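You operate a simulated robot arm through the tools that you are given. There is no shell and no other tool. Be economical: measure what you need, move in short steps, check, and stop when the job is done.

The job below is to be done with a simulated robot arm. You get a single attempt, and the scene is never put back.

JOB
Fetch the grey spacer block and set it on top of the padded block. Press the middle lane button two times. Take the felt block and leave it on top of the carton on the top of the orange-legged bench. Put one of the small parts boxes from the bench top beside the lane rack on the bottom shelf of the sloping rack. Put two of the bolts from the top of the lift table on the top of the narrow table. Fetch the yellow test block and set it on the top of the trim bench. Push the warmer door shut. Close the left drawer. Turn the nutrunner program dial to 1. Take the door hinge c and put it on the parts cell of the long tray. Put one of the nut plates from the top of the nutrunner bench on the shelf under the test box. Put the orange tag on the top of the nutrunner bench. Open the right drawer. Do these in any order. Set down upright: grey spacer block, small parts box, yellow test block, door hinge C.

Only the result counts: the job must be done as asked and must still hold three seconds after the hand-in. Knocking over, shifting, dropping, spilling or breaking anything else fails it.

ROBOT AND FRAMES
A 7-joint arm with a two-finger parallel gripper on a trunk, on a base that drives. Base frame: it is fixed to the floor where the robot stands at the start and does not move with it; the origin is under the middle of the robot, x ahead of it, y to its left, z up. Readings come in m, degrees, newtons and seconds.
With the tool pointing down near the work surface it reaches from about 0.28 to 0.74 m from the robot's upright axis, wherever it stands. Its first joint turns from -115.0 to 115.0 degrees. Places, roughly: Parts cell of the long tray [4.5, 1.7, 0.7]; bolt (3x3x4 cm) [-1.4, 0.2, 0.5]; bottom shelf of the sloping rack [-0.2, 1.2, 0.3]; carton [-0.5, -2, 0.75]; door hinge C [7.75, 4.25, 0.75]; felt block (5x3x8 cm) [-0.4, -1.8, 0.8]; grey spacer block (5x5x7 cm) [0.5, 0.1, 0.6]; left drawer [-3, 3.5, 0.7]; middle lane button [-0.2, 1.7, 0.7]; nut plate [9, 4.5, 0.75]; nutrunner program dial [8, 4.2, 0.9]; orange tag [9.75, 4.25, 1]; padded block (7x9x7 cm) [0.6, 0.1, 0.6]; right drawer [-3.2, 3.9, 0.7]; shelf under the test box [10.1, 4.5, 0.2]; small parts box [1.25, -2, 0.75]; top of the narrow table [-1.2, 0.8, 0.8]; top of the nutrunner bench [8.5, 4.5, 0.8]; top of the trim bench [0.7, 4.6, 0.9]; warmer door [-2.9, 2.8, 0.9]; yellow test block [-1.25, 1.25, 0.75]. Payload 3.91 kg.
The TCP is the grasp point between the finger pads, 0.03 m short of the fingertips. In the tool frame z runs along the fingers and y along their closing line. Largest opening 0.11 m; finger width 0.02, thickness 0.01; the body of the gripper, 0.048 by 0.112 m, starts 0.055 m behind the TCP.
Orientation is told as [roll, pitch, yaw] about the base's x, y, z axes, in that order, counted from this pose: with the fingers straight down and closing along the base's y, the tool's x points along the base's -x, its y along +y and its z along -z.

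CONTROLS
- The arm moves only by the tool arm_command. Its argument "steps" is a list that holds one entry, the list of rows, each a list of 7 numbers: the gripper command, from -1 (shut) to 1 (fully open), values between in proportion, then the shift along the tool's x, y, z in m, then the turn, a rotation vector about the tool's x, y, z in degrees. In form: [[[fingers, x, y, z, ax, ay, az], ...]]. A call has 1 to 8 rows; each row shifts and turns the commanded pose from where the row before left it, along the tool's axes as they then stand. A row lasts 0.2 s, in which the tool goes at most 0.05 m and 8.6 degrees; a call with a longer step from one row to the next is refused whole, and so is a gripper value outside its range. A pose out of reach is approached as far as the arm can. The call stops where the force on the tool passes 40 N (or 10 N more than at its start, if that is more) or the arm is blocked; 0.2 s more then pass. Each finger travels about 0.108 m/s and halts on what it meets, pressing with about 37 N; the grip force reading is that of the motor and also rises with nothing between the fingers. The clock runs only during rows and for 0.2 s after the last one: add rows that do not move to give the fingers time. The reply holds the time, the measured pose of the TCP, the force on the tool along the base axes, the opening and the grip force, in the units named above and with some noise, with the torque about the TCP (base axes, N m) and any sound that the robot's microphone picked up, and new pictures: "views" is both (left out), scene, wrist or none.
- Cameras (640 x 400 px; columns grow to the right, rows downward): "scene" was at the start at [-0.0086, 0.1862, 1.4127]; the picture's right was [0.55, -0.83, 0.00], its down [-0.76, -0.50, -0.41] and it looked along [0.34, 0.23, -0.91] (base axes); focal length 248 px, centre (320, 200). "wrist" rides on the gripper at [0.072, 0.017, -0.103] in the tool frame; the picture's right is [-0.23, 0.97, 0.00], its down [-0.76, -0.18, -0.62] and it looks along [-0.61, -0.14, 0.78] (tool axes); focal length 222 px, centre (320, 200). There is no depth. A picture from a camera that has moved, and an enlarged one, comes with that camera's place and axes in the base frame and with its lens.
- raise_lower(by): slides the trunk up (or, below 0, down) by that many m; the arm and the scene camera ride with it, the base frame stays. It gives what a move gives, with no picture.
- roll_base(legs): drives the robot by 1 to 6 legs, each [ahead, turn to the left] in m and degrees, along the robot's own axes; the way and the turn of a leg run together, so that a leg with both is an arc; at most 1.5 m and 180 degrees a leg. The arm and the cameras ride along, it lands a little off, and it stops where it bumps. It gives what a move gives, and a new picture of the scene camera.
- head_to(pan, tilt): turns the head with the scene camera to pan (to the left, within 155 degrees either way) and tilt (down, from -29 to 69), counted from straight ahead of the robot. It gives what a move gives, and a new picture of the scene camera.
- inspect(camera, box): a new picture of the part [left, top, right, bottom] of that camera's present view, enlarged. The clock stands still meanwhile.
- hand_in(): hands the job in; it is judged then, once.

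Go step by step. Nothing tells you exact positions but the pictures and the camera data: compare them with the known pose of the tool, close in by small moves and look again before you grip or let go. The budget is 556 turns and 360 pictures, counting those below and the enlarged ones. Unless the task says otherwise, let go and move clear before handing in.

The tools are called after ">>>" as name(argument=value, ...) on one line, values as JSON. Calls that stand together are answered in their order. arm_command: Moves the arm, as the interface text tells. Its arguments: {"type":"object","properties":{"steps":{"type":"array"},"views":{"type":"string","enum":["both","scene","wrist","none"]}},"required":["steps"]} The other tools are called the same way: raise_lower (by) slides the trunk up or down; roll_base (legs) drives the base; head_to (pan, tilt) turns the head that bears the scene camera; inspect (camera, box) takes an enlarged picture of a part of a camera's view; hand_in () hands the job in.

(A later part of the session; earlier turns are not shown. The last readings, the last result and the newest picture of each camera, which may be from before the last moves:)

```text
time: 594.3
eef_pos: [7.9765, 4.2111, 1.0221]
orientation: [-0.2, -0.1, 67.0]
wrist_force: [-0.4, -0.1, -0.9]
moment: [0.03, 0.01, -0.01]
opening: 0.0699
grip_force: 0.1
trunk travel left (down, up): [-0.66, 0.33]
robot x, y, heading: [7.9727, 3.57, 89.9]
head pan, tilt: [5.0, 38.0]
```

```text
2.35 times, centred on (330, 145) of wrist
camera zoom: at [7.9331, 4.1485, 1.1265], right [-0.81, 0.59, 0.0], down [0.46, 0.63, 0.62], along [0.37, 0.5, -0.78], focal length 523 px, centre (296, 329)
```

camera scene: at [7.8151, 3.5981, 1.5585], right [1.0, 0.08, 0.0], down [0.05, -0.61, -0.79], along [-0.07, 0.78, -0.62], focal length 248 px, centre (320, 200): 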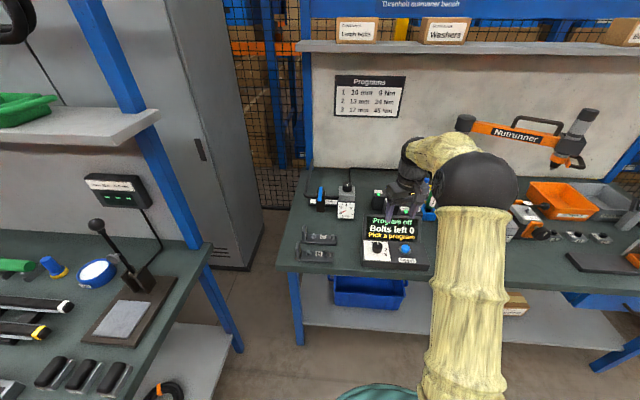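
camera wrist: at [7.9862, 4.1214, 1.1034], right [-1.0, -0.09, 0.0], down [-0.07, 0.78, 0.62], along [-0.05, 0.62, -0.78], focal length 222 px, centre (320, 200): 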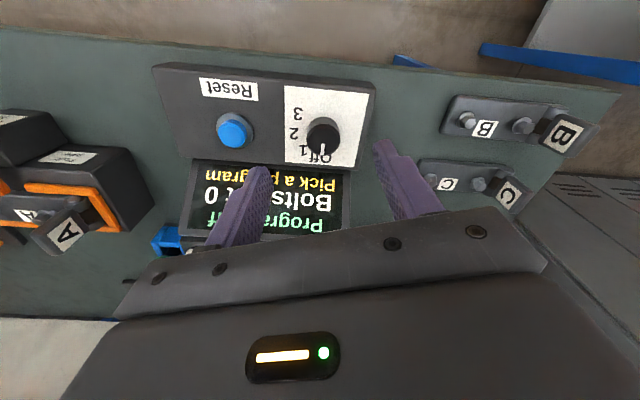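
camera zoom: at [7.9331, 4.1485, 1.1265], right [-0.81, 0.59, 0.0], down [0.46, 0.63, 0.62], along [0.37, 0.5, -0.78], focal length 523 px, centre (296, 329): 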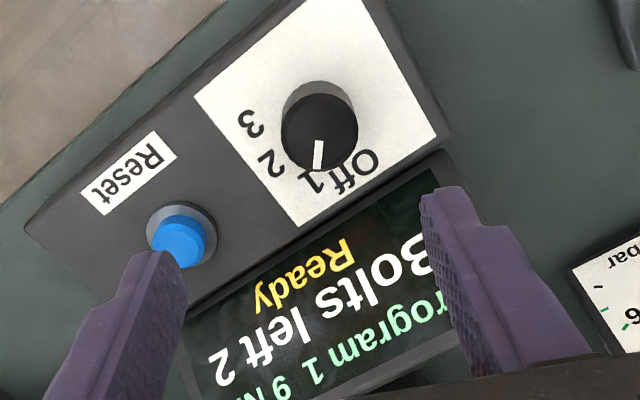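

Dial is on program 1. Next go to the right part of this bench for nut plates and tag.

>>> arm_command(steps=[[[0, 0.03, 0, -0.04, 0, 0, -7], [0, 0.03, 0, -0.04, 0, 0, -7], [0, 0.045, 0, 0, 0, 0, -7], [0, 0.045, 0, 0, 0, 0, 0], [0, 0.045, 0, 0, 0, 0, 0]]], views="none")

>>> roll_base(legs=[[-0.35, 0], [0, -90], [1.1, 0], [0, 90], [0.2, 0]])

>>> head_to(pan=-5, tilt=32)

>>> inspect(camera="scene", box=[100, 80, 420, 300])

>>> head_to(pan=-50, tilt=32)

```text
time: 595.5
eef_pos: [7.9474, 4.0172, 1.1025]
orientation: [-0.2, 0.0, 88.1]
wrist_force: [-0.6, -0.9, 0.7]
moment: [0.02, 0.01, -0.04]
opening: 0.0547
grip_force: 0.0
trunk travel left (down, up): [-0.66, 0.33]
robot x, y, heading: [7.9773, 3.5701, 90.0]
head pan, tilt: [5.0, 38.0]
```

```text
time: 611.9
eef_pos: [9.0584, 3.8634, 1.1007]
orientation: [0.0, 0.0, 87.7]
wrist_force: [-0.4, -0.2, -0.4]
moment: [0.02, 0.02, 0.01]
opening: 0.055
grip_force: 0.0
trunk travel left (down, up): [-0.66, 0.33]
robot x, y, heading: [9.0819, 3.4138, 89.1]
head pan, tilt: [5.0, 38.0]
camera scene: at [8.924, 3.4433, 1.5586], right [1.0, 0.08, 0.0], down [0.05, -0.61, -0.79], along [-0.06, 0.79, -0.62], focal length 248 px, centre (320, 200)
```

scene: 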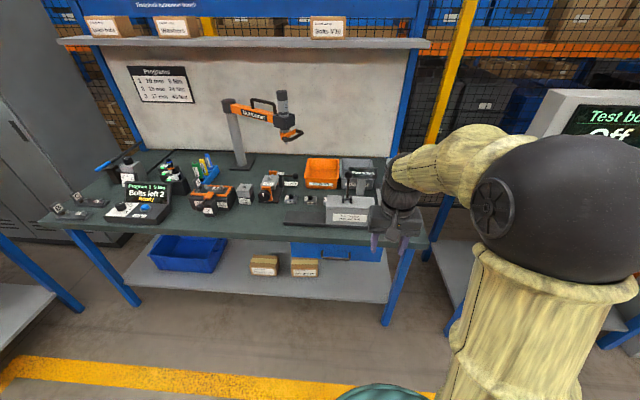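

```text
time: 612.6
eef_pos: [9.0569, 3.8635, 1.1015]
orientation: [-0.1, -0.1, 87.7]
wrist_force: [-0.1, -0.4, 0.7]
moment: [-0.01, 0.01, 0.0]
opening: 0.0548
grip_force: 0.1
trunk travel left (down, up): [-0.66, 0.33]
robot x, y, heading: [9.0858, 3.4149, 89.4]
head pan, tilt: [-5.0, 32.0]
camera scene: at [8.9393, 3.4463, 1.5678], right [1.0, -0.1, 0.0], down [-0.05, -0.53, -0.85], along [0.08, 0.84, -0.53], focal length 248 px, centre (320, 200)
```

scene: 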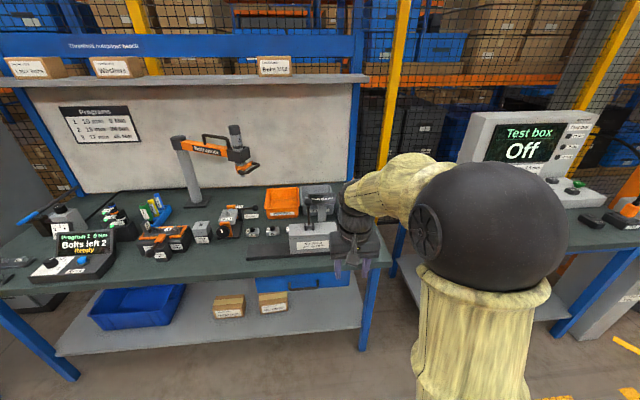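

```text
1.82 times, centred on (260, 190) of scene
camera zoom: at [8.9393, 3.4463, 1.5678], right [1.0, -0.1, 0.0], down [-0.05, -0.53, -0.85], along [0.08, 0.84, -0.53], focal length 450 px, centre (429, 218)
```

zoom: 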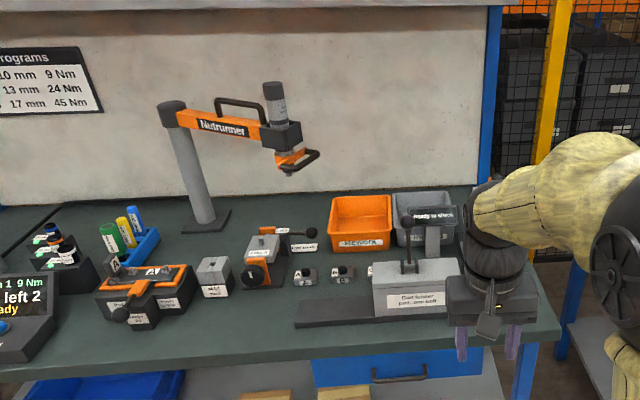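

```text
time: 613.7
eef_pos: [9.059, 3.8639, 1.1005]
orientation: [-0.2, -0.1, 87.8]
wrist_force: [0.7, 0.7, -0.4]
moment: [0.01, 0.01, 0.02]
opening: 0.0549
grip_force: 0.1
trunk travel left (down, up): [-0.66, 0.33]
robot x, y, heading: [9.0805, 3.4128, 89.4]
head pan, tilt: [-50.0, 32.0]
camera scene: at [8.9997, 3.414, 1.5679], right [0.63, -0.77, 0.0], down [-0.41, -0.34, -0.85], along [0.66, 0.54, -0.53], focal length 248 px, centre (320, 200)
```

scene: 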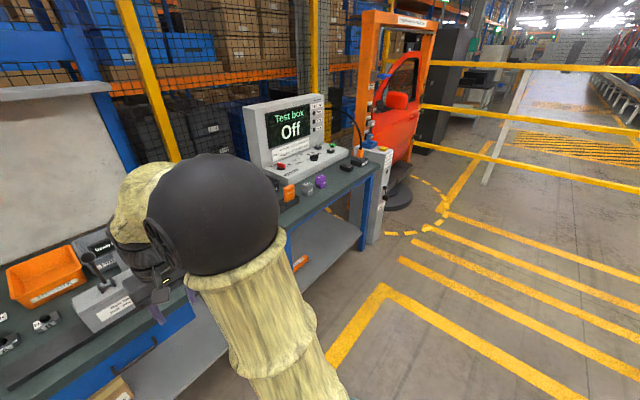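

>>> roll_base(legs=[[0, -89.4], [0.62, 0], [0, 90], [0.1, 0]])

>>> head_to(pan=0, tilt=38)

>>> arm_command(steps=[[[1, -0.03, 0, 0, 0, 0, 0]]], views="wrist")

>>> inspect(camera="scene", box=[230, 100, 470, 320])

```text
time: 625.6
eef_pos: [9.6796, 3.9662, 1.1009]
orientation: [-0.1, 0.0, 88.4]
wrist_force: [0.3, 1.7, 0.2]
moment: [0.01, -0.01, 0.02]
opening: 0.0552
grip_force: 0.1
trunk travel left (down, up): [-0.66, 0.33]
robot x, y, heading: [9.7051, 3.5179, 90.1]
head pan, tilt: [-50.0, 32.0]
camera scene: at [9.6268, 3.5152, 1.5679], right [0.64, -0.77, 0.0], down [-0.41, -0.34, -0.85], along [0.65, 0.54, -0.53], focal length 248 px, centre (320, 200)
```

scene: 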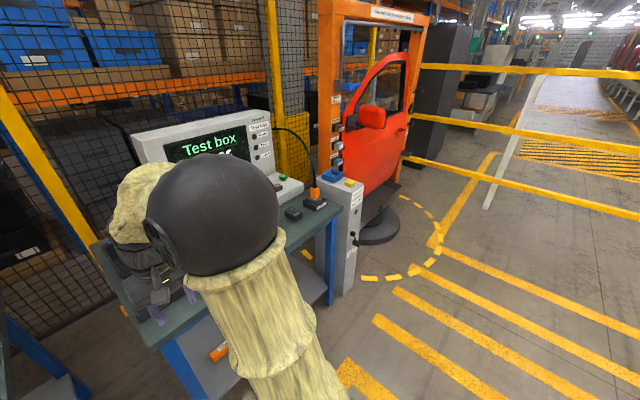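

```text
time: 626.8
eef_pos: [9.6799, 3.9651, 1.1001]
orientation: [-0.1, 0.0, 88.4]
wrist_force: [-0.5, 0.1, -0.3]
moment: [-0.01, 0.02, 0.03]
opening: 0.0551
grip_force: 0.1
trunk travel left (down, up): [-0.66, 0.33]
robot x, y, heading: [9.708, 3.5175, 90.1]
head pan, tilt: [0.0, 38.0]
camera scene: at [9.5583, 3.5435, 1.5586], right [1.0, 0.0, 0.0], down [0.0, -0.62, -0.79], along [0.0, 0.79, -0.62], focal length 248 px, centre (320, 200)
```

scene: 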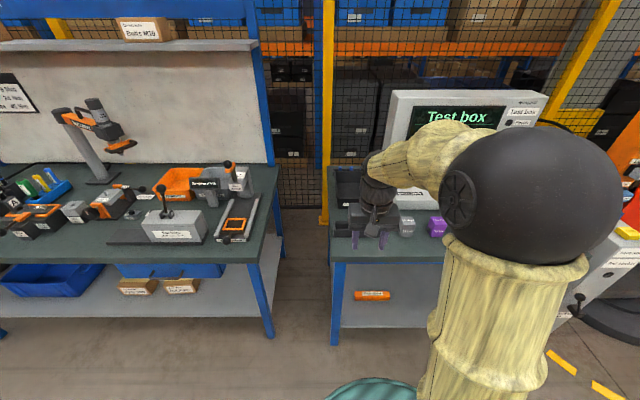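

```text
time: 627.1
eef_pos: [9.68, 3.9967, 1.1001]
orientation: [-0.1, 0.1, 88.4]
wrist_force: [0.2, -0.2, 0.4]
moment: [-0.04, -0.02, -0.01]
opening: 0.1099
grip_force: 0.2
trunk travel left (down, up): [-0.66, 0.33]
robot x, y, heading: [9.7097, 3.5118, 90.2]
head pan, tilt: [0.0, 38.0]
camera wrist: at [9.6616, 3.9231, 1.205], right [-0.97, 0.25, 0.0], down [0.2, 0.76, 0.62], along [0.16, 0.6, -0.78], focal length 222 px, centre (320, 200)
```

wrist: 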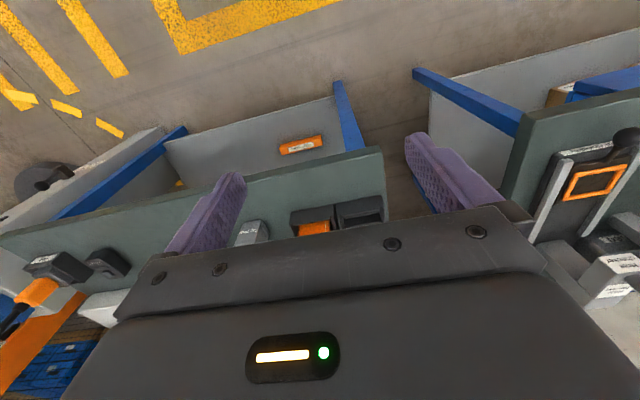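

```text
1.82 times, centred on (350, 210) of scene
camera zoom: at [9.5582, 3.5447, 1.5585], right [1.0, 0.0, 0.0], down [0.0, -0.62, -0.79], along [0.0, 0.79, -0.62], focal length 450 px, centre (266, 182)
```

zoom: 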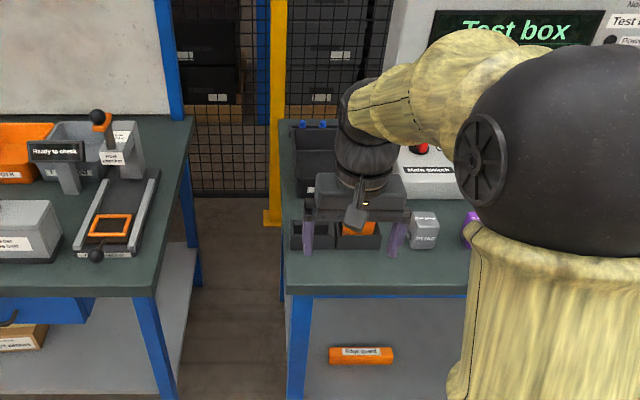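

>>> arm_command(steps=[[[1, -0.04, 0, 0, 0, 0, 0], [1, -0.04, 0, 0, 0, 0, 0], [1, -0.04, 0, 0, 0, 0, 0]]], views="wrist")

>>> inspect(camera="wrist", box=[220, 70, 440, 220])

>>> inspect(camera="scene", box=[300, 180, 480, 290])

```text
time: 628.0
eef_pos: [9.6838, 4.1174, 1.0995]
orientation: [-0.1, 0.0, 88.4]
wrist_force: [0.5, -0.4, -0.6]
moment: [-0.04, -0.01, -0.03]
opening: 0.11
grip_force: 0.0
trunk travel left (down, up): [-0.66, 0.33]
robot x, y, heading: [9.7062, 3.514, 90.2]
head pan, tilt: [0.0, 38.0]
camera wrist: at [9.6651, 4.0429, 1.2045], right [-0.97, 0.25, 0.0], down [0.2, 0.76, 0.62], along [0.16, 0.6, -0.78], focal length 222 px, centre (320, 200)
```

wrist: 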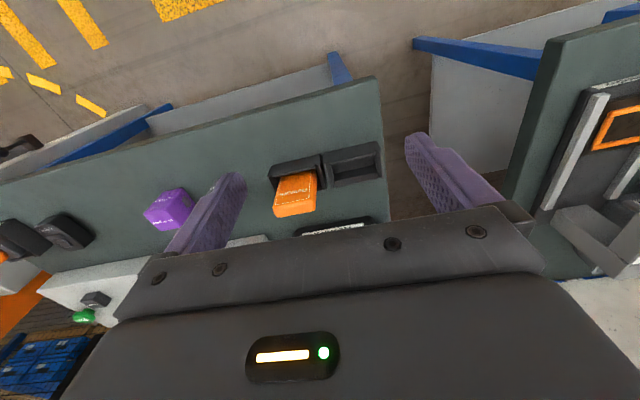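

```text
2.67 times, centred on (330, 145) of wrist
camera zoom: at [9.6651, 4.0429, 1.2045], right [-0.97, 0.25, 0.0], down [0.2, 0.76, 0.62], along [0.16, 0.6, -0.78], focal length 592 px, centre (293, 347)
```

zoom: 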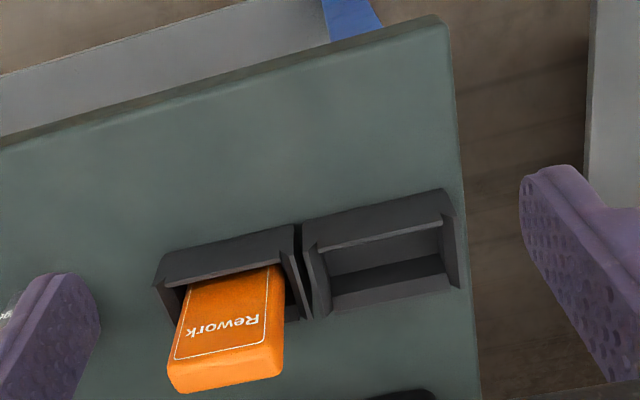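

```text
3.56 times, centred on (390, 235) of scene
camera zoom: at [9.5582, 3.5447, 1.5586], right [1.0, 0.0, 0.0], down [0.0, -0.62, -0.79], along [0.0, 0.79, -0.62], focal length 880 px, centre (71, 76)
```

zoom: 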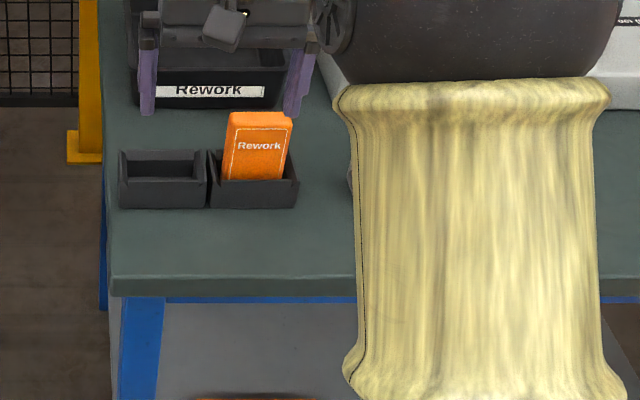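

The orange "Rework" tag stands in a slot at about (9.75, 4.238), top z≈0.962. Moving above it.

>>> arm_command(steps=[[[1, -0.0407, -0.0209, 0, 0, 0, 0], [1, -0.0407, -0.0209, 0, 0, 0, 0], [1, -0.0407, -0.0209, 0, 0, 0, 0], [1, 0, 0, 0.04, 0, 0, 0], [1, 0, 0, 0.03, 0, 0, 0]]], views="both")

>>> inspect(camera="wrist", box=[220, 70, 440, 220])

```text
time: 629.1
eef_pos: [9.7507, 4.2363, 1.0306]
orientation: [-0.2, 0.2, 88.5]
wrist_force: [0.0, -0.2, 0.1]
moment: [-0.01, -0.02, 0.01]
opening: 0.1099
grip_force: 0.0
trunk travel left (down, up): [-0.66, 0.33]
robot x, y, heading: [9.711, 3.515, 89.8]
head pan, tilt: [0.0, 38.0]
camera scene: at [9.5581, 3.5439, 1.5586], right [1.0, 0.0, 0.0], down [0.0, -0.62, -0.79], along [0.0, 0.79, -0.62], focal length 248 px, centre (320, 200)
camera wrist: at [9.7312, 4.1633, 1.135], right [-0.97, 0.25, 0.0], down [0.2, 0.76, 0.62], along [0.16, 0.6, -0.78], focal length 222 px, centre (320, 200)
```

scene: 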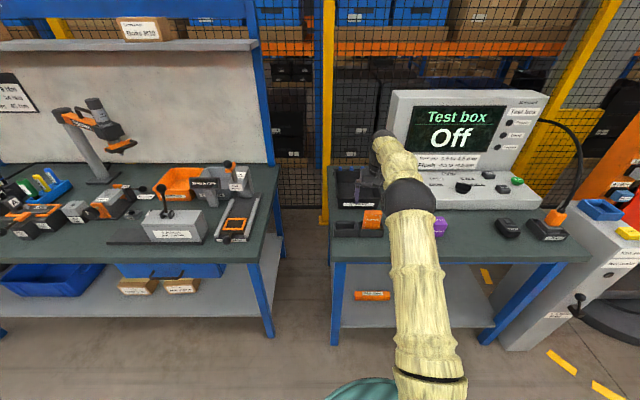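
wrist: 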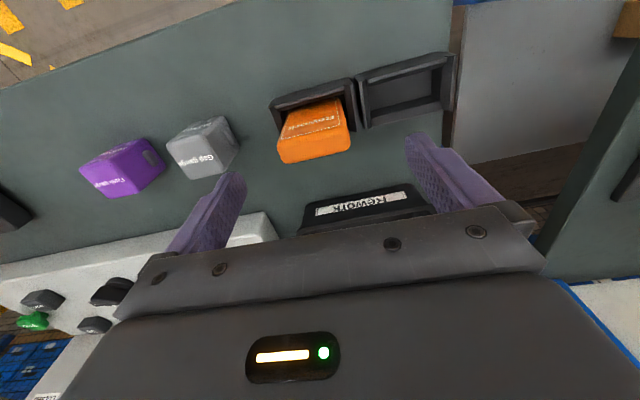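

```text
2.67 times, centred on (330, 145) of wrist
camera zoom: at [9.7312, 4.1633, 1.135], right [-0.97, 0.25, 0.0], down [0.2, 0.76, 0.62], along [0.16, 0.6, -0.78], focal length 592 px, centre (293, 347)
```

zoom: 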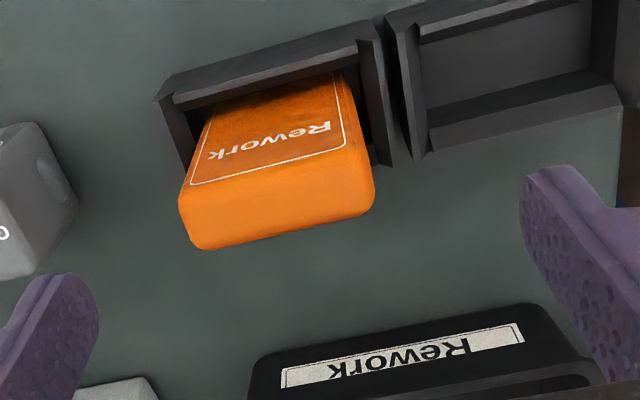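

>>> arm_command(steps=[[[1, -0.001, -0.005, 0.03, 0, 0, 0], [1, 0, 0, 0.03, 0, 0, 0], [1, 0, 0, 0.03, 0, 0, 0], [-1, 0, 0, 0, 0, 0, 0], [-1, 0, 0, 0, 0, 0, 0], [-1, 0, 0, 0, 0, 0, 0]]], views="wrist")

```text
time: 630.5
eef_pos: [9.7557, 4.2379, 0.9411]
orientation: [-0.1, 0.0, 88.4]
wrist_force: [-0.4, 0.0, 0.4]
moment: [0.0, -0.01, -0.02]
opening: 0.0655
grip_force: 36.9
trunk travel left (down, up): [-0.66, 0.33]
robot x, y, heading: [9.711, 3.515, 90.0]
head pan, tilt: [0.0, 38.0]
camera wrist: at [9.7372, 4.1641, 1.0459], right [-0.97, 0.25, 0.0], down [0.2, 0.76, 0.62], along [0.16, 0.6, -0.78], focal length 222 px, centre (320, 200)
```

wrist: 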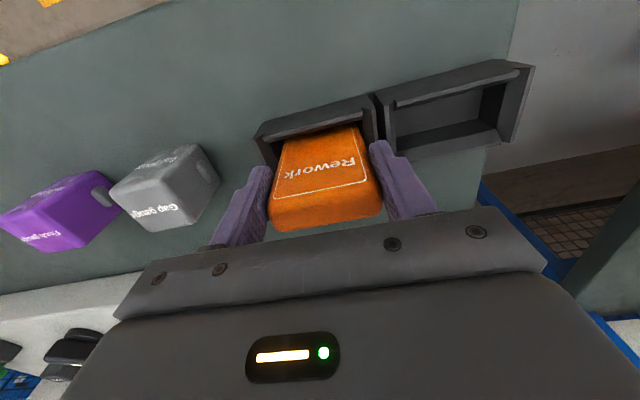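

>>> arm_command(steps=[[[-1, 0, 0, -0.04, 0, 0, 0], [-1, 0, 0, -0.05, 0, 0, 0], [-1, 0, 0, -0.05, 0, 0, 0], [-1, 0, 0, -0.04, 0, 0, 0], [-1, 0.048, 0, 0, 0, 0, 0], [-1, 0.048, 0, 0, 0, 0, 0], [-1, 0.048, 0, 0, 0, 0, 0], [-1, 0.048, 0, 0, 0, 0, 0]]], views="wrist")

>>> roll_base(legs=[[-0.1, 0], [0, 90], [1.12, 0], [0, -90], [0.15, 0]])

>>> head_to(pan=5, tilt=38)

```text
time: 632.4
eef_pos: [9.7492, 4.0386, 1.1205]
orientation: [-0.1, -0.1, 88.4]
wrist_force: [0.0, -0.5, -1.4]
moment: [0.02, 0.01, 0.02]
opening: 0.0656
grip_force: 37.0
out of reach, approached as far as the arm can: row 4
trunk travel left (down, up): [-0.66, 0.33]
robot x, y, heading: [9.7109, 3.5158, 89.9]
head pan, tilt: [0.0, 38.0]
camera wrist: at [9.7306, 3.9655, 1.2247], right [-0.97, 0.26, 0.0], down [0.2, 0.75, 0.63], along [0.16, 0.6, -0.78], focal length 222 px, centre (320, 200)
```

wrist: 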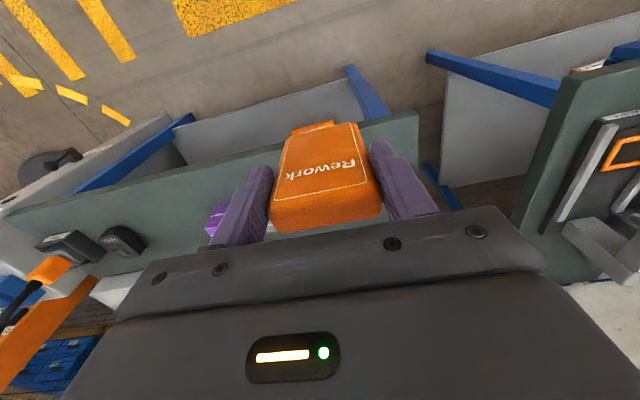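

```text
time: 647.4
eef_pos: [8.6302, 4.0956, 1.1205]
orientation: [0.0, 0.0, 88.7]
wrist_force: [0.2, -0.4, -1.2]
moment: [-0.02, 0.02, 0.02]
opening: 0.0653
grip_force: 36.4
trunk travel left (down, up): [-0.66, 0.33]
robot x, y, heading: [8.5969, 3.5695, 90.5]
head pan, tilt: [0.0, 38.0]
camera scene: at [8.4406, 3.5966, 1.5587], right [1.0, 0.01, 0.0], down [0.0, -0.62, -0.79], along [-0.01, 0.79, -0.62], focal length 248 px, centre (320, 200)
```

scene: 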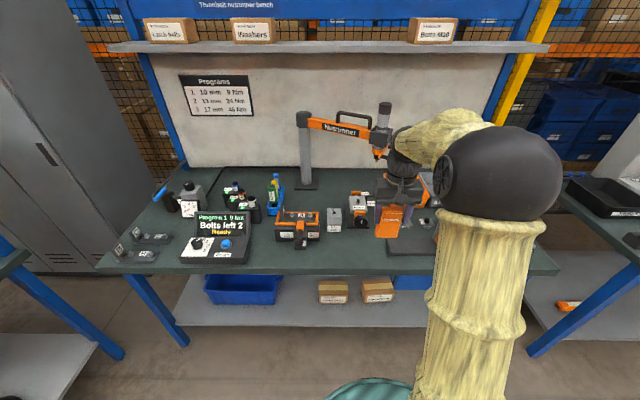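

```text
time: 648.0
eef_pos: [8.629, 4.0961, 1.1208]
orientation: [-0.1, 0.0, 88.8]
wrist_force: [0.8, -0.2, -1.4]
moment: [0.01, 0.02, 0.03]
opening: 0.0655
grip_force: 37.2
trunk travel left (down, up): [-0.66, 0.33]
robot x, y, heading: [8.5867, 3.5726, 90.3]
head pan, tilt: [5.0, 38.0]
camera scene: at [8.433, 3.5966, 1.5586], right [1.0, 0.09, 0.0], down [0.06, -0.61, -0.79], along [-0.07, 0.78, -0.62], focal length 248 px, centre (320, 200)
```

scene: 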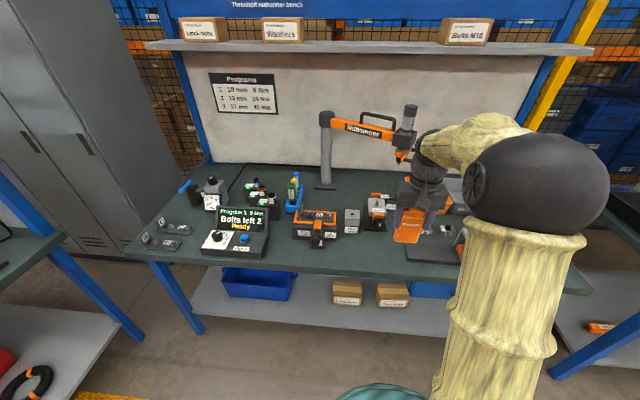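

>>> arm_command(steps=[[[-1, -0.0315, 0.027, 0, 0, 0, 0], [-1, -0.0315, 0.027, 0, 0, 0, 0], [-1, -0.0315, 0.027, 0, 0, 0, 0], [-1, 0, 0, 0.05, 0, 0, 0], [-1, 0, 0, 0.05, 0, 0, 0], [-1, 0, 0, 0.05, 0, 0, 0]]], views="wrist")

>>> inspect(camera="scene", box=[280, 170, 460, 290])

```text
time: 649.5
eef_pos: [8.5493, 4.1911, 0.969]
orientation: [-0.1, 0.0, 88.7]
wrist_force: [0.0, -0.7, -1.1]
moment: [-0.03, -0.01, -0.02]
opening: 0.0654
grip_force: 37.6
trunk travel left (down, up): [-0.66, 0.33]
robot x, y, heading: [8.5912, 3.5688, 90.6]
head pan, tilt: [5.0, 38.0]
camera wrist: at [8.5316, 4.1185, 1.0729], right [-0.97, 0.25, 0.0], down [0.19, 0.76, 0.62], along [0.16, 0.6, -0.78], focal length 222 px, centre (320, 200)
```

wrist: 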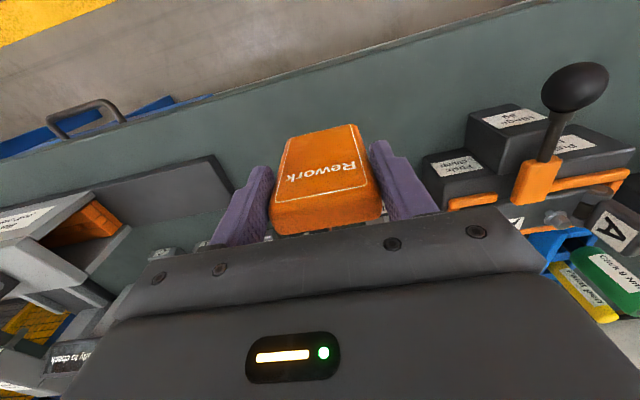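

```text
3.33 times, centred on (370, 230) of scene
camera zoom: at [8.4327, 3.5976, 1.5586], right [1.0, 0.09, 0.0], down [0.06, -0.61, -0.79], along [-0.07, 0.78, -0.62], focal length 825 px, centre (153, 100)
```

zoom: 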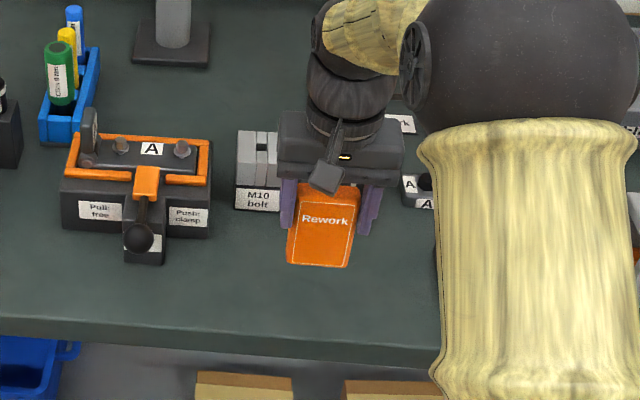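

>>> arm_command(steps=[[[-1, 0, -0.005, 0.03, 0, 0, 0], [-1, 0, 0, 0.015, 0, 0, 0], [-1, 0, 0, 0.005, 0, 0, 0], [-1, 0, 0, 0.005, 0, 0, 0], [-1, 0, 0, 0.005, 0, 0, 0], [-1, 0, 0, 0.005, 0, 0, 0], [-1, 0, 0, 0.004, 0, 0, 0], [-1, 0, 0, 0.004, 0, 0, 0]]], views="none")

>>> inspect(camera="scene", box=[280, 170, 460, 290])

```text
time: 651.2
eef_pos: [8.5553, 4.191, 0.8962]
orientation: [-0.1, 0.0, 88.7]
wrist_force: [0.0, 0.4, -2.3]
moment: [0.0, 0.0, 0.02]
opening: 0.0656
grip_force: 37.0
trunk travel left (down, up): [-0.66, 0.33]
robot x, y, heading: [8.5918, 3.5701, 90.5]
head pan, tilt: [5.0, 38.0]
```

```text
3.33 times, centred on (370, 230) of scene
camera zoom: at [8.4329, 3.5968, 1.5586], right [1.0, 0.09, 0.0], down [0.06, -0.61, -0.79], along [-0.07, 0.78, -0.62], focal length 825 px, centre (153, 100)
```

zoom: 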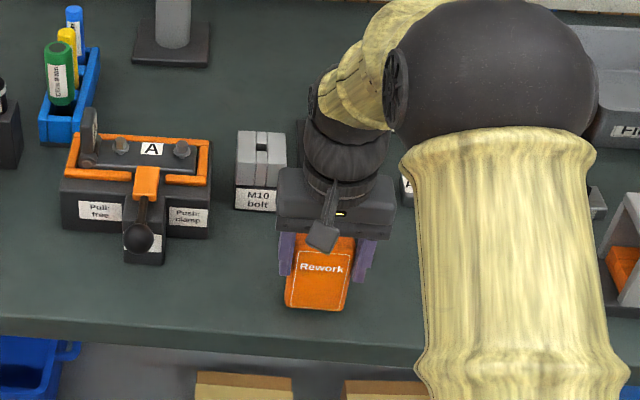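

>>> arm_command(steps=[[[-1, 0, 0, 0.004, 0, 0, 0], [-1, 0, 0, 0.004, 0, 0, 0], [-1, 0, 0, 0.004, 0, 0, 0], [-1, 0, 0, 0.003, 0, 0, 0]]], views="none")

```text
time: 652.2
eef_pos: [8.5561, 4.1944, 0.8875]
orientation: [0.0, -0.8, 88.7]
wrist_force: [0.3, -2.8, 18.0]
moment: [-0.15, 0.06, 0.03]
opening: 0.0652
grip_force: 37.1
trunk travel left (down, up): [-0.66, 0.33]
robot x, y, heading: [8.5908, 3.5677, 90.6]
head pan, tilt: [5.0, 38.0]
stopped in row 4: the force on the tool passed its limit (the readings are from after the stop); the commanded pose is now the measured one
```

>>> arm_command(steps=[[[-1, 0, 0, -0.003, 0, 0.8, 0], [0.3, 0, 0, 0, 0, 0, 0], [0.5, 0, 0, 0, 0, 0, 0], [0.6, 0, 0, -0.02, 0, 0, 0], [0.6, 0, 0, -0.04, 0, 0, 0], [0.6, 0, 0, -0.05, 0, 0, 0], [0.6, 0, 0, -0.05, 0, 0, 0]]], views="wrist")

>>> inspect(camera="scene", box=[280, 170, 460, 290])

```text
time: 653.8
eef_pos: [8.5543, 4.1939, 1.048]
orientation: [-0.1, 0.4, 88.7]
wrist_force: [-0.2, 0.5, -0.2]
moment: [0.03, 0.03, -0.01]
opening: 0.088
grip_force: 0.1
trunk travel left (down, up): [-0.66, 0.33]
robot x, y, heading: [8.5898, 3.5712, 90.4]
head pan, tilt: [5.0, 38.0]
camera wrist: at [8.5369, 4.1212, 1.1534], right [-0.97, 0.25, 0.0], down [0.19, 0.76, 0.62], along [0.16, 0.6, -0.79], focal length 222 px, centre (320, 200)
```

wrist: 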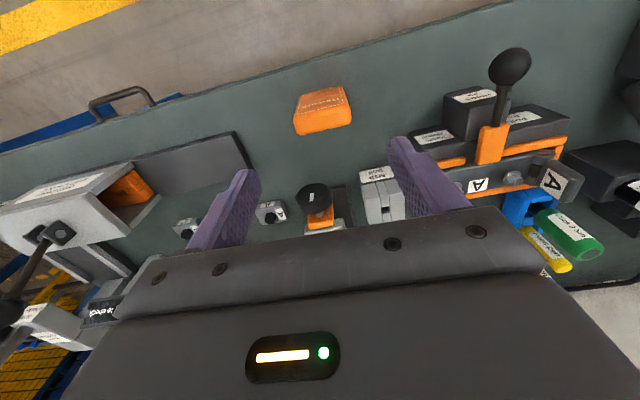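

```text
3.33 times, centred on (370, 230) of scene
camera zoom: at [8.4329, 3.5959, 1.5586], right [1.0, 0.09, 0.0], down [0.06, -0.61, -0.79], along [-0.07, 0.78, -0.62], focal length 825 px, centre (153, 100)
```

zoom: 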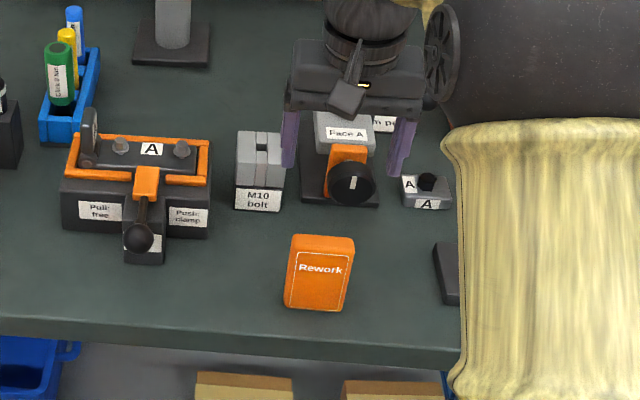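

Tag stands on the nutrunner bench. Now approach a nut plate.

>>> arm_command(steps=[[[0.6, 0.03, -0.035, -0.02, 0, 0, 0], [0.6, 0.02, -0.04, -0.02, 0, 0, 0], [0.6, 0, -0.045, 0, 0, 0, 0]]], views="none")

>>> roll_base(legs=[[0.13, 0]])

>>> arm_command(steps=[[[1, -0.03, 0, 0, 0, 0, 0]]], views="wrist")

>>> inspect(camera="wrist", box=[200, 80, 420, 230])

```text
refused: row 1 steps farther than a row can; nothing moved
```

```text
time: 655.1
eef_pos: [8.5524, 4.3247, 1.0461]
orientation: [-0.1, 0.4, 88.7]
wrist_force: [0.1, 0.4, -0.5]
moment: [-0.01, -0.01, -0.01]
opening: 0.0882
grip_force: 0.0
trunk travel left (down, up): [-0.66, 0.33]
robot x, y, heading: [8.592, 3.6968, 90.3]
head pan, tilt: [5.0, 38.0]
camera scene: at [8.432, 3.7267, 1.5586], right [1.0, 0.09, 0.0], down [0.06, -0.61, -0.79], along [-0.07, 0.78, -0.62], focal length 248 px, centre (320, 200)
```

scene: 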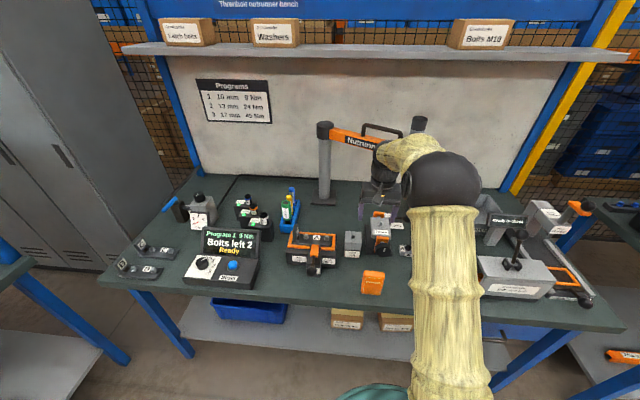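

```text
time: 655.5
eef_pos: [8.5547, 4.3532, 1.0473]
orientation: [-0.1, 0.4, 88.8]
wrist_force: [-0.2, 1.2, 0.0]
moment: [0.01, 0.0, 0.0]
opening: 0.1099
grip_force: 0.0
trunk travel left (down, up): [-0.66, 0.33]
robot x, y, heading: [8.5949, 3.7029, 90.4]
head pan, tilt: [5.0, 38.0]
camera wrist: at [8.5359, 4.2819, 1.1523], right [-0.97, 0.25, 0.0], down [0.19, 0.76, 0.62], along [0.16, 0.6, -0.79], focal length 222 px, centre (320, 200)
```

wrist: 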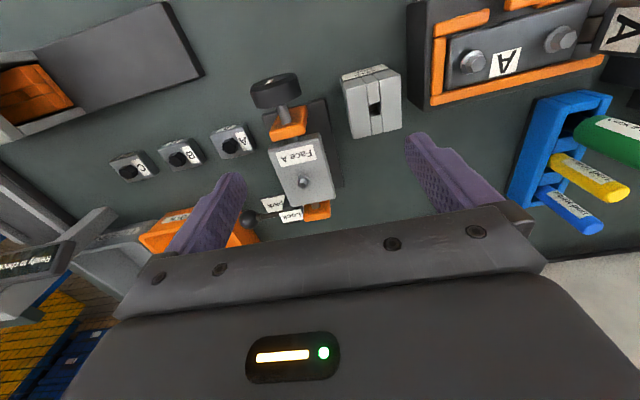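

```text
2.67 times, centred on (310, 155) of wrist
camera zoom: at [8.5359, 4.2819, 1.1523], right [-0.97, 0.25, 0.0], down [0.19, 0.76, 0.62], along [0.16, 0.6, -0.79], focal length 592 px, centre (347, 320)
```

zoom: 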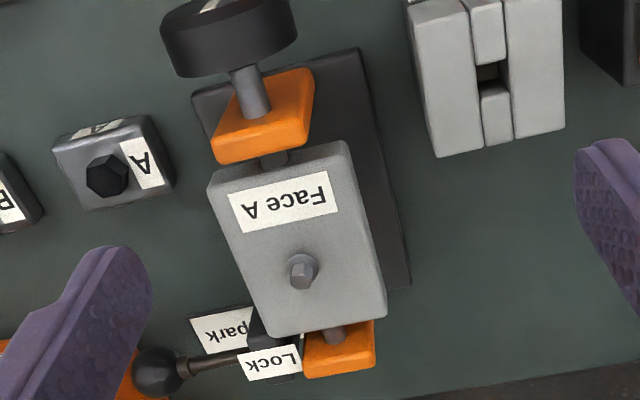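

>>> arm_command(steps=[[[1, 0, -0.045, -0.01, 0, 0, 0], [1, 0, -0.045, -0.01, 0, 0, 0], [1, 0, -0.045, 0, 0, 0, 0], [1, 0, -0.045, 0, 0, 0, 0], [1, 0, -0.045, 0, 0, 0, 0], [1, 0, -0.045, 0, 0, 0, 0]]], views="wrist")

>>> inspect(camera="wrist", box=[220, 60, 440, 210])

```text
time: 656.9
eef_pos: [8.8266, 4.3468, 1.0665]
orientation: [0.0, 0.2, 88.7]
wrist_force: [-0.1, -1.2, 0.4]
moment: [0.01, -0.02, 0.03]
opening: 0.11
grip_force: 0.1
trunk travel left (down, up): [-0.66, 0.33]
robot x, y, heading: [8.59, 3.702, 90.3]
head pan, tilt: [5.0, 38.0]
camera wrist: at [8.8078, 4.2744, 1.1723], right [-0.97, 0.25, 0.0], down [0.19, 0.76, 0.62], along [0.16, 0.6, -0.79], focal length 222 px, centre (320, 200)
```

wrist: 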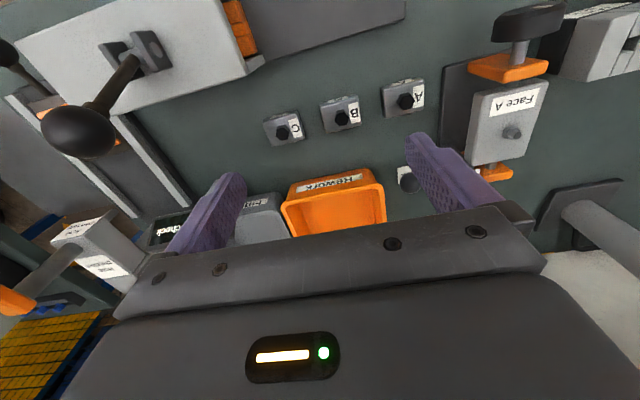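

```text
2.67 times, centred on (330, 135) of wrist
camera zoom: at [8.8078, 4.2744, 1.1723], right [-0.97, 0.25, 0.0], down [0.19, 0.76, 0.62], along [0.16, 0.6, -0.79], focal length 592 px, centre (293, 373)
```

zoom: 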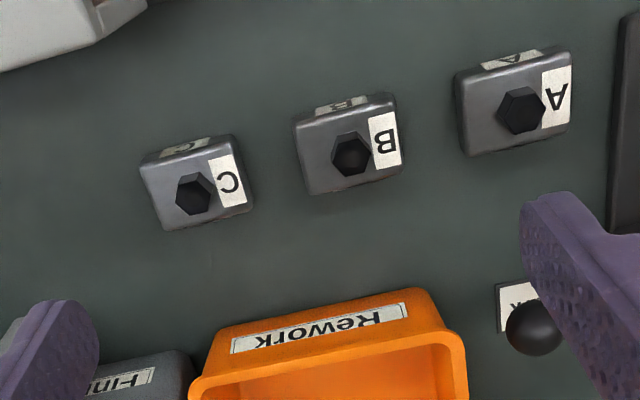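

Nut plate B centre about (8.803, 4.387), bench z≈0.80. I'll approach tilted 25° with an 8 cm opening so it can be set level on the low shelf.

>>> arm_command(steps=[[[0.45, -0.033, 0.0245, 0, 0, 0, 0], [0.45, 0, 0, 0.04, 0, -8.4, 0], [0.45, 0, 0, 0.03, 0, -8.3, 0], [0.45, 0, 0, 0.03, 0, -8.3, 0]]], views="wrist")

>>> inspect(camera="wrist", box=[220, 60, 440, 210])

```text
time: 657.9
eef_pos: [8.8003, 4.3944, 0.9678]
orientation: [0.1, -24.6, 88.7]
wrist_force: [0.2, -0.6, -0.3]
moment: [0.0, -0.01, -0.01]
opening: 0.08
grip_force: 0.0
trunk travel left (down, up): [-0.66, 0.33]
robot x, y, heading: [8.5907, 3.699, 90.4]
head pan, tilt: [5.0, 38.0]
camera wrist: at [8.7812, 4.2838, 1.0327], right [-0.97, 0.23, 0.09], down [0.19, 0.43, 0.88], along [0.16, 0.88, -0.46], focal length 222 px, centre (320, 200)
```

wrist: 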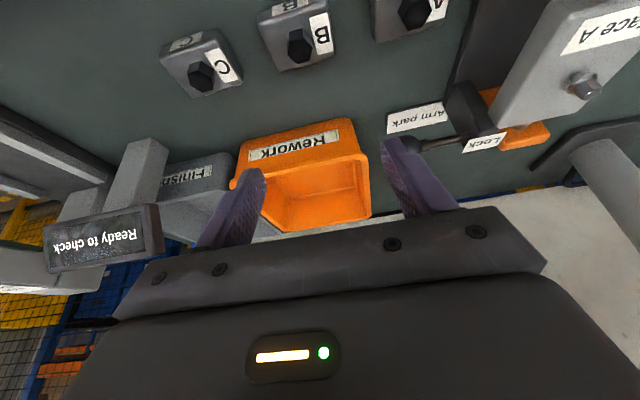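

```text
2.67 times, centred on (330, 135) of wrist
camera zoom: at [8.7812, 4.2838, 1.0327], right [-0.97, 0.23, 0.09], down [0.19, 0.43, 0.88], along [0.16, 0.88, -0.46], focal length 592 px, centre (293, 373)
```

zoom: 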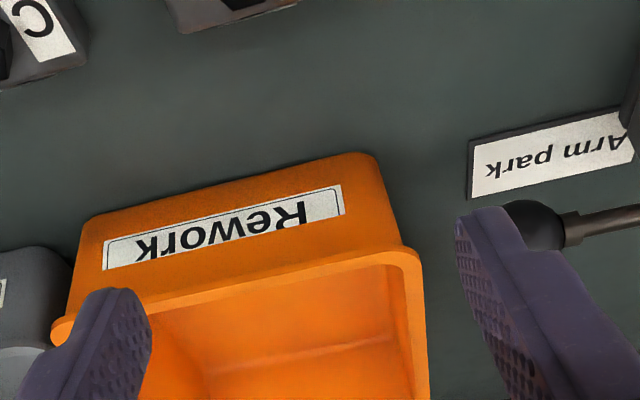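

>>> arm_command(steps=[[[0.45, 0.018, -0.0013, 0.0295, 0, 0, 0], [0.45, 0.018, -0.0013, 0.0295, 0, 0, 0], [0.45, 0.018, -0.0013, 0.0295, 0, 0, 0], [0.45, 0, 0, 0, 0, 0, 0]]], views="none")

>>> inspect(camera="wrist", box=[200, 50, 440, 220])

```text
time: 658.9
eef_pos: [8.805, 4.3815, 0.867]
orientation: [-0.1, -24.7, 88.8]
wrist_force: [-0.1, -0.8, -0.1]
moment: [-0.04, -0.04, 0.05]
opening: 0.08
grip_force: 0.1
trunk travel left (down, up): [-0.66, 0.33]
robot x, y, heading: [8.595, 3.7001, 90.5]
head pan, tilt: [5.0, 38.0]
```

```text
2.35 times, centred on (320, 135) of wrist
camera zoom: at [8.7859, 4.2715, 0.931], right [-0.97, 0.23, 0.09], down [0.19, 0.43, 0.88], along [0.16, 0.87, -0.46], focal length 523 px, centre (320, 353)
```

zoom: 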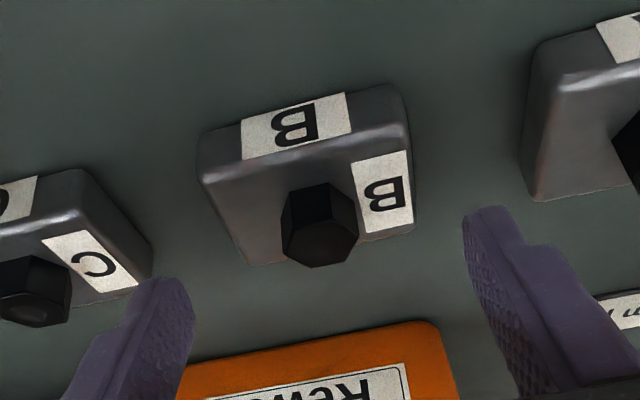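

>>> arm_command(steps=[[[0.45, 0.008, 0, 0.0145, 0, 0, 0], [0.45, 0.006, 0, 0.011, 0, 0, 0], [0.45, 0, 0, 0, 0, 0, 0]]], views="none")

>>> inspect(camera="wrist", box=[200, 70, 440, 240])

```text
time: 659.7
eef_pos: [8.8035, 4.3804, 0.8379]
orientation: [-0.2, -24.7, 88.8]
wrist_force: [0.3, -0.4, 0.5]
moment: [-0.06, -0.02, 0.02]
opening: 0.0797
grip_force: 0.0
trunk travel left (down, up): [-0.66, 0.33]
robot x, y, heading: [8.5907, 3.6984, 90.5]
head pan, tilt: [5.0, 38.0]
```

```text
2.35 times, centred on (320, 155) of wrist
camera zoom: at [8.7856, 4.2698, 0.9024], right [-0.97, 0.23, 0.09], down [0.19, 0.43, 0.88], along [0.16, 0.87, -0.46], focal length 523 px, centre (320, 306)
```

zoom: 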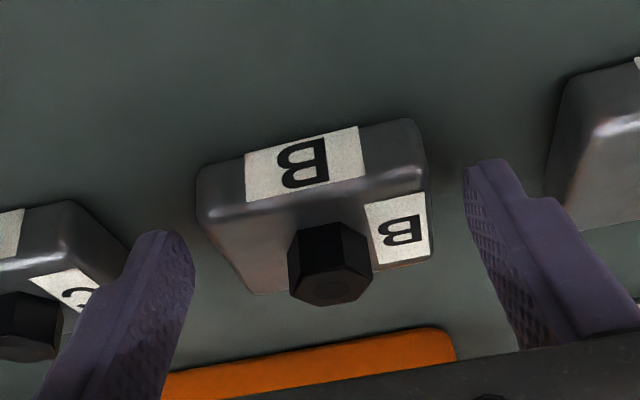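

>>> arm_command(steps=[[[0.45, 0.0017, 0, 0.0037, 0, 0, 0], [-1, 0, 0, 0, 0, 0, 0], [-1, 0, 0, 0, 0, 0, 0], [-1, 0, 0, 0, 0, 0, 0], [-1, -0.008, 0, -0.018, 0, 0, 0], [-1, -0.02, 0, -0.0435, 0, 0, 0], [-1, -0.02, 0, -0.0435, 0, 0, 0]]], views="wrist")

```text
time: 661.3
eef_pos: [8.8022, 4.3782, 0.949]
orientation: [-0.1, -24.5, 88.8]
wrist_force: [1.0, 0.9, -4.4]
moment: [-0.03, -0.01, 0.01]
opening: 0.0596
grip_force: 36.8
trunk travel left (down, up): [-0.66, 0.33]
robot x, y, heading: [8.5894, 3.704, 90.1]
head pan, tilt: [5.0, 38.0]
camera wrist: at [8.7852, 4.2689, 1.0135], right [-0.97, 0.23, 0.09], down [0.19, 0.43, 0.88], along [0.16, 0.87, -0.46], focal length 222 px, centre (320, 200)
```

wrist: 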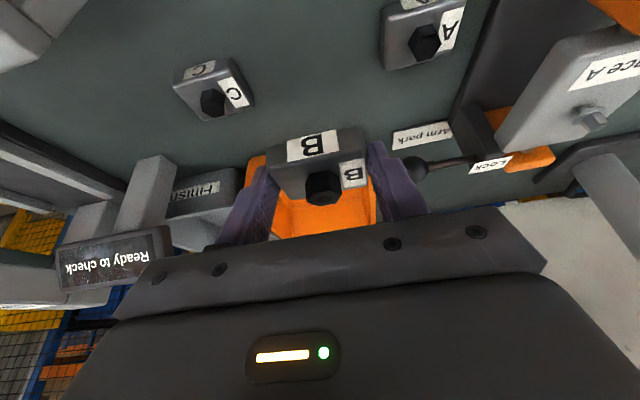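

>>> arm_command(steps=[[[-1, -0.02, 0, -0.044, 0, 0, 0], [-1, -0.02, 0, -0.044, 0, 0, 0], [-1, 0.0445, 0, -0.0205, 0, 0, 0], [-1, 0.0445, 0, -0.0205, 0, 0, 0], [-1, 0.0445, 0, -0.0205, 0, 0, 0], [-1, 0.0445, 0, -0.0205, 0, 0, 0]]], views="none")

>>> roll_base(legs=[[-0.35, 0], [0, -90], [1.38, 0], [0, 90]])

>>> head_to(pan=5, tilt=50)

```text
time: 662.7
eef_pos: [8.7978, 4.1818, 1.0454]
orientation: [-0.2, -24.7, 88.8]
wrist_force: [-0.2, 0.3, -3.5]
moment: [-0.01, 0.01, 0.01]
opening: 0.06
grip_force: 36.8
trunk travel left (down, up): [-0.66, 0.33]
robot x, y, heading: [8.5908, 3.6983, 90.5]
head pan, tilt: [5.0, 38.0]
```

```text
time: 679.1
eef_pos: [10.1854, 3.8325, 1.045]
orientation: [-0.1, -24.7, 88.4]
wrist_force: [0.7, -0.4, -3.3]
moment: [-0.03, 0.01, 0.02]
opening: 0.0595
grip_force: 37.0
trunk travel left (down, up): [-0.66, 0.33]
robot x, y, heading: [9.9785, 3.3526, 90.3]
head pan, tilt: [5.0, 38.0]
camera scene: at [9.8154, 3.3763, 1.5586], right [1.0, 0.09, 0.0], down [0.05, -0.61, -0.79], along [-0.07, 0.78, -0.62], focal length 248 px, centre (320, 200)
```

scene: 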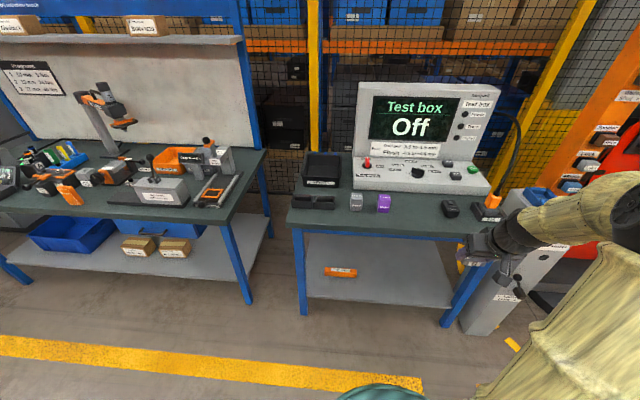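

```text
time: 679.9
eef_pos: [10.1858, 3.8314, 1.0441]
orientation: [-0.1, -24.6, 88.3]
wrist_force: [-0.2, -0.1, -4.4]
moment: [-0.03, -0.02, -0.03]
opening: 0.0598
grip_force: 36.8
trunk travel left (down, up): [-0.66, 0.33]
robot x, y, heading: [9.9736, 3.3529, 90.4]
head pan, tilt: [5.0, 50.0]
camera scene: at [9.8163, 3.367, 1.5415], right [1.0, 0.09, 0.0], down [0.07, -0.76, -0.64], along [-0.06, 0.64, -0.77], focal length 248 px, centre (320, 200)
```

scene: 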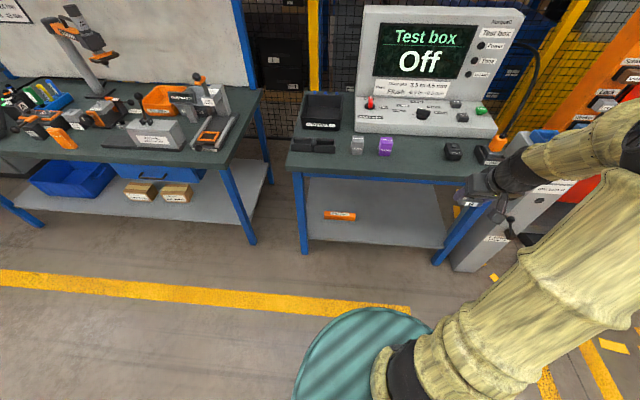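

>>> raise_lower(by=-0.4)

>>> raise_lower(by=-0.25)

>>> roll_base(legs=[[0.2, 0]])

>>> arm_command(steps=[[[-1, 0, 0.02, 0, 0, 0, 0], [-1, 0, 0.02, 0, 0, 0, 0]]], views="wrist")

```text
time: 683.7
eef_pos: [10.1846, 3.8313, 0.6443]
orientation: [-0.1, -24.6, 88.3]
wrist_force: [-0.4, -0.1, -2.8]
moment: [-0.04, 0.01, -0.02]
opening: 0.0598
grip_force: 37.0
trunk travel left (down, up): [-0.26, 0.73]
robot x, y, heading: [9.9755, 3.3505, 90.0]
head pan, tilt: [5.0, 50.0]
```

```text
time: 686.3
eef_pos: [10.1856, 3.831, 0.3942]
orientation: [-0.1, -24.6, 88.3]
wrist_force: [0.3, -1.1, -2.8]
moment: [-0.02, 0.0, 0.01]
opening: 0.0597
grip_force: 37.4
trunk travel left (down, up): [-0.01, 0.98]
robot x, y, heading: [9.9746, 3.3506, 90.1]
head pan, tilt: [5.0, 50.0]
```

```text
time: 687.9
eef_pos: [10.1842, 4.0304, 0.3944]
orientation: [-0.1, -24.6, 88.4]
wrist_force: [0.3, 0.3, -3.4]
moment: [-0.03, -0.02, -0.02]
opening: 0.0596
grip_force: 36.7
trunk travel left (down, up): [-0.01, 0.98]
robot x, y, heading: [9.9719, 3.5473, 90.1]
head pan, tilt: [5.0, 50.0]
camera scene: at [9.8159, 3.5655, 0.8915], right [1.0, 0.09, 0.0], down [0.07, -0.76, -0.64], along [-0.06, 0.64, -0.77], focal length 248 px, centre (320, 200)
```

scene: 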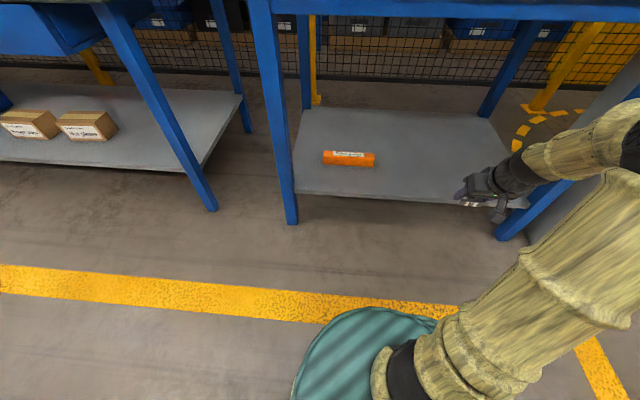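

```text
time: 688.5
eef_pos: [10.1448, 4.0336, 0.395]
orientation: [-0.2, -24.7, 88.3]
wrist_force: [-0.1, -0.3, -3.1]
moment: [0.0, 0.0, 0.02]
opening: 0.0597
grip_force: 36.8
trunk travel left (down, up): [-0.01, 0.98]
robot x, y, heading: [9.9725, 3.5478, 90.3]
head pan, tilt: [5.0, 50.0]
camera wrist: at [10.1256, 3.9225, 0.4591], right [-0.97, 0.23, 0.09], down [0.19, 0.43, 0.88], along [0.17, 0.87, -0.46], focal length 222 px, centre (320, 200)
```

wrist: 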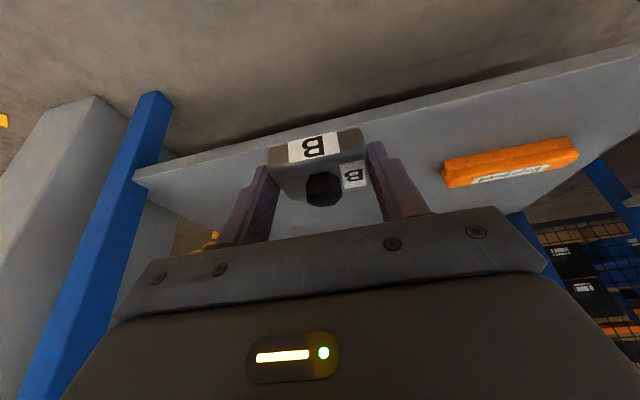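

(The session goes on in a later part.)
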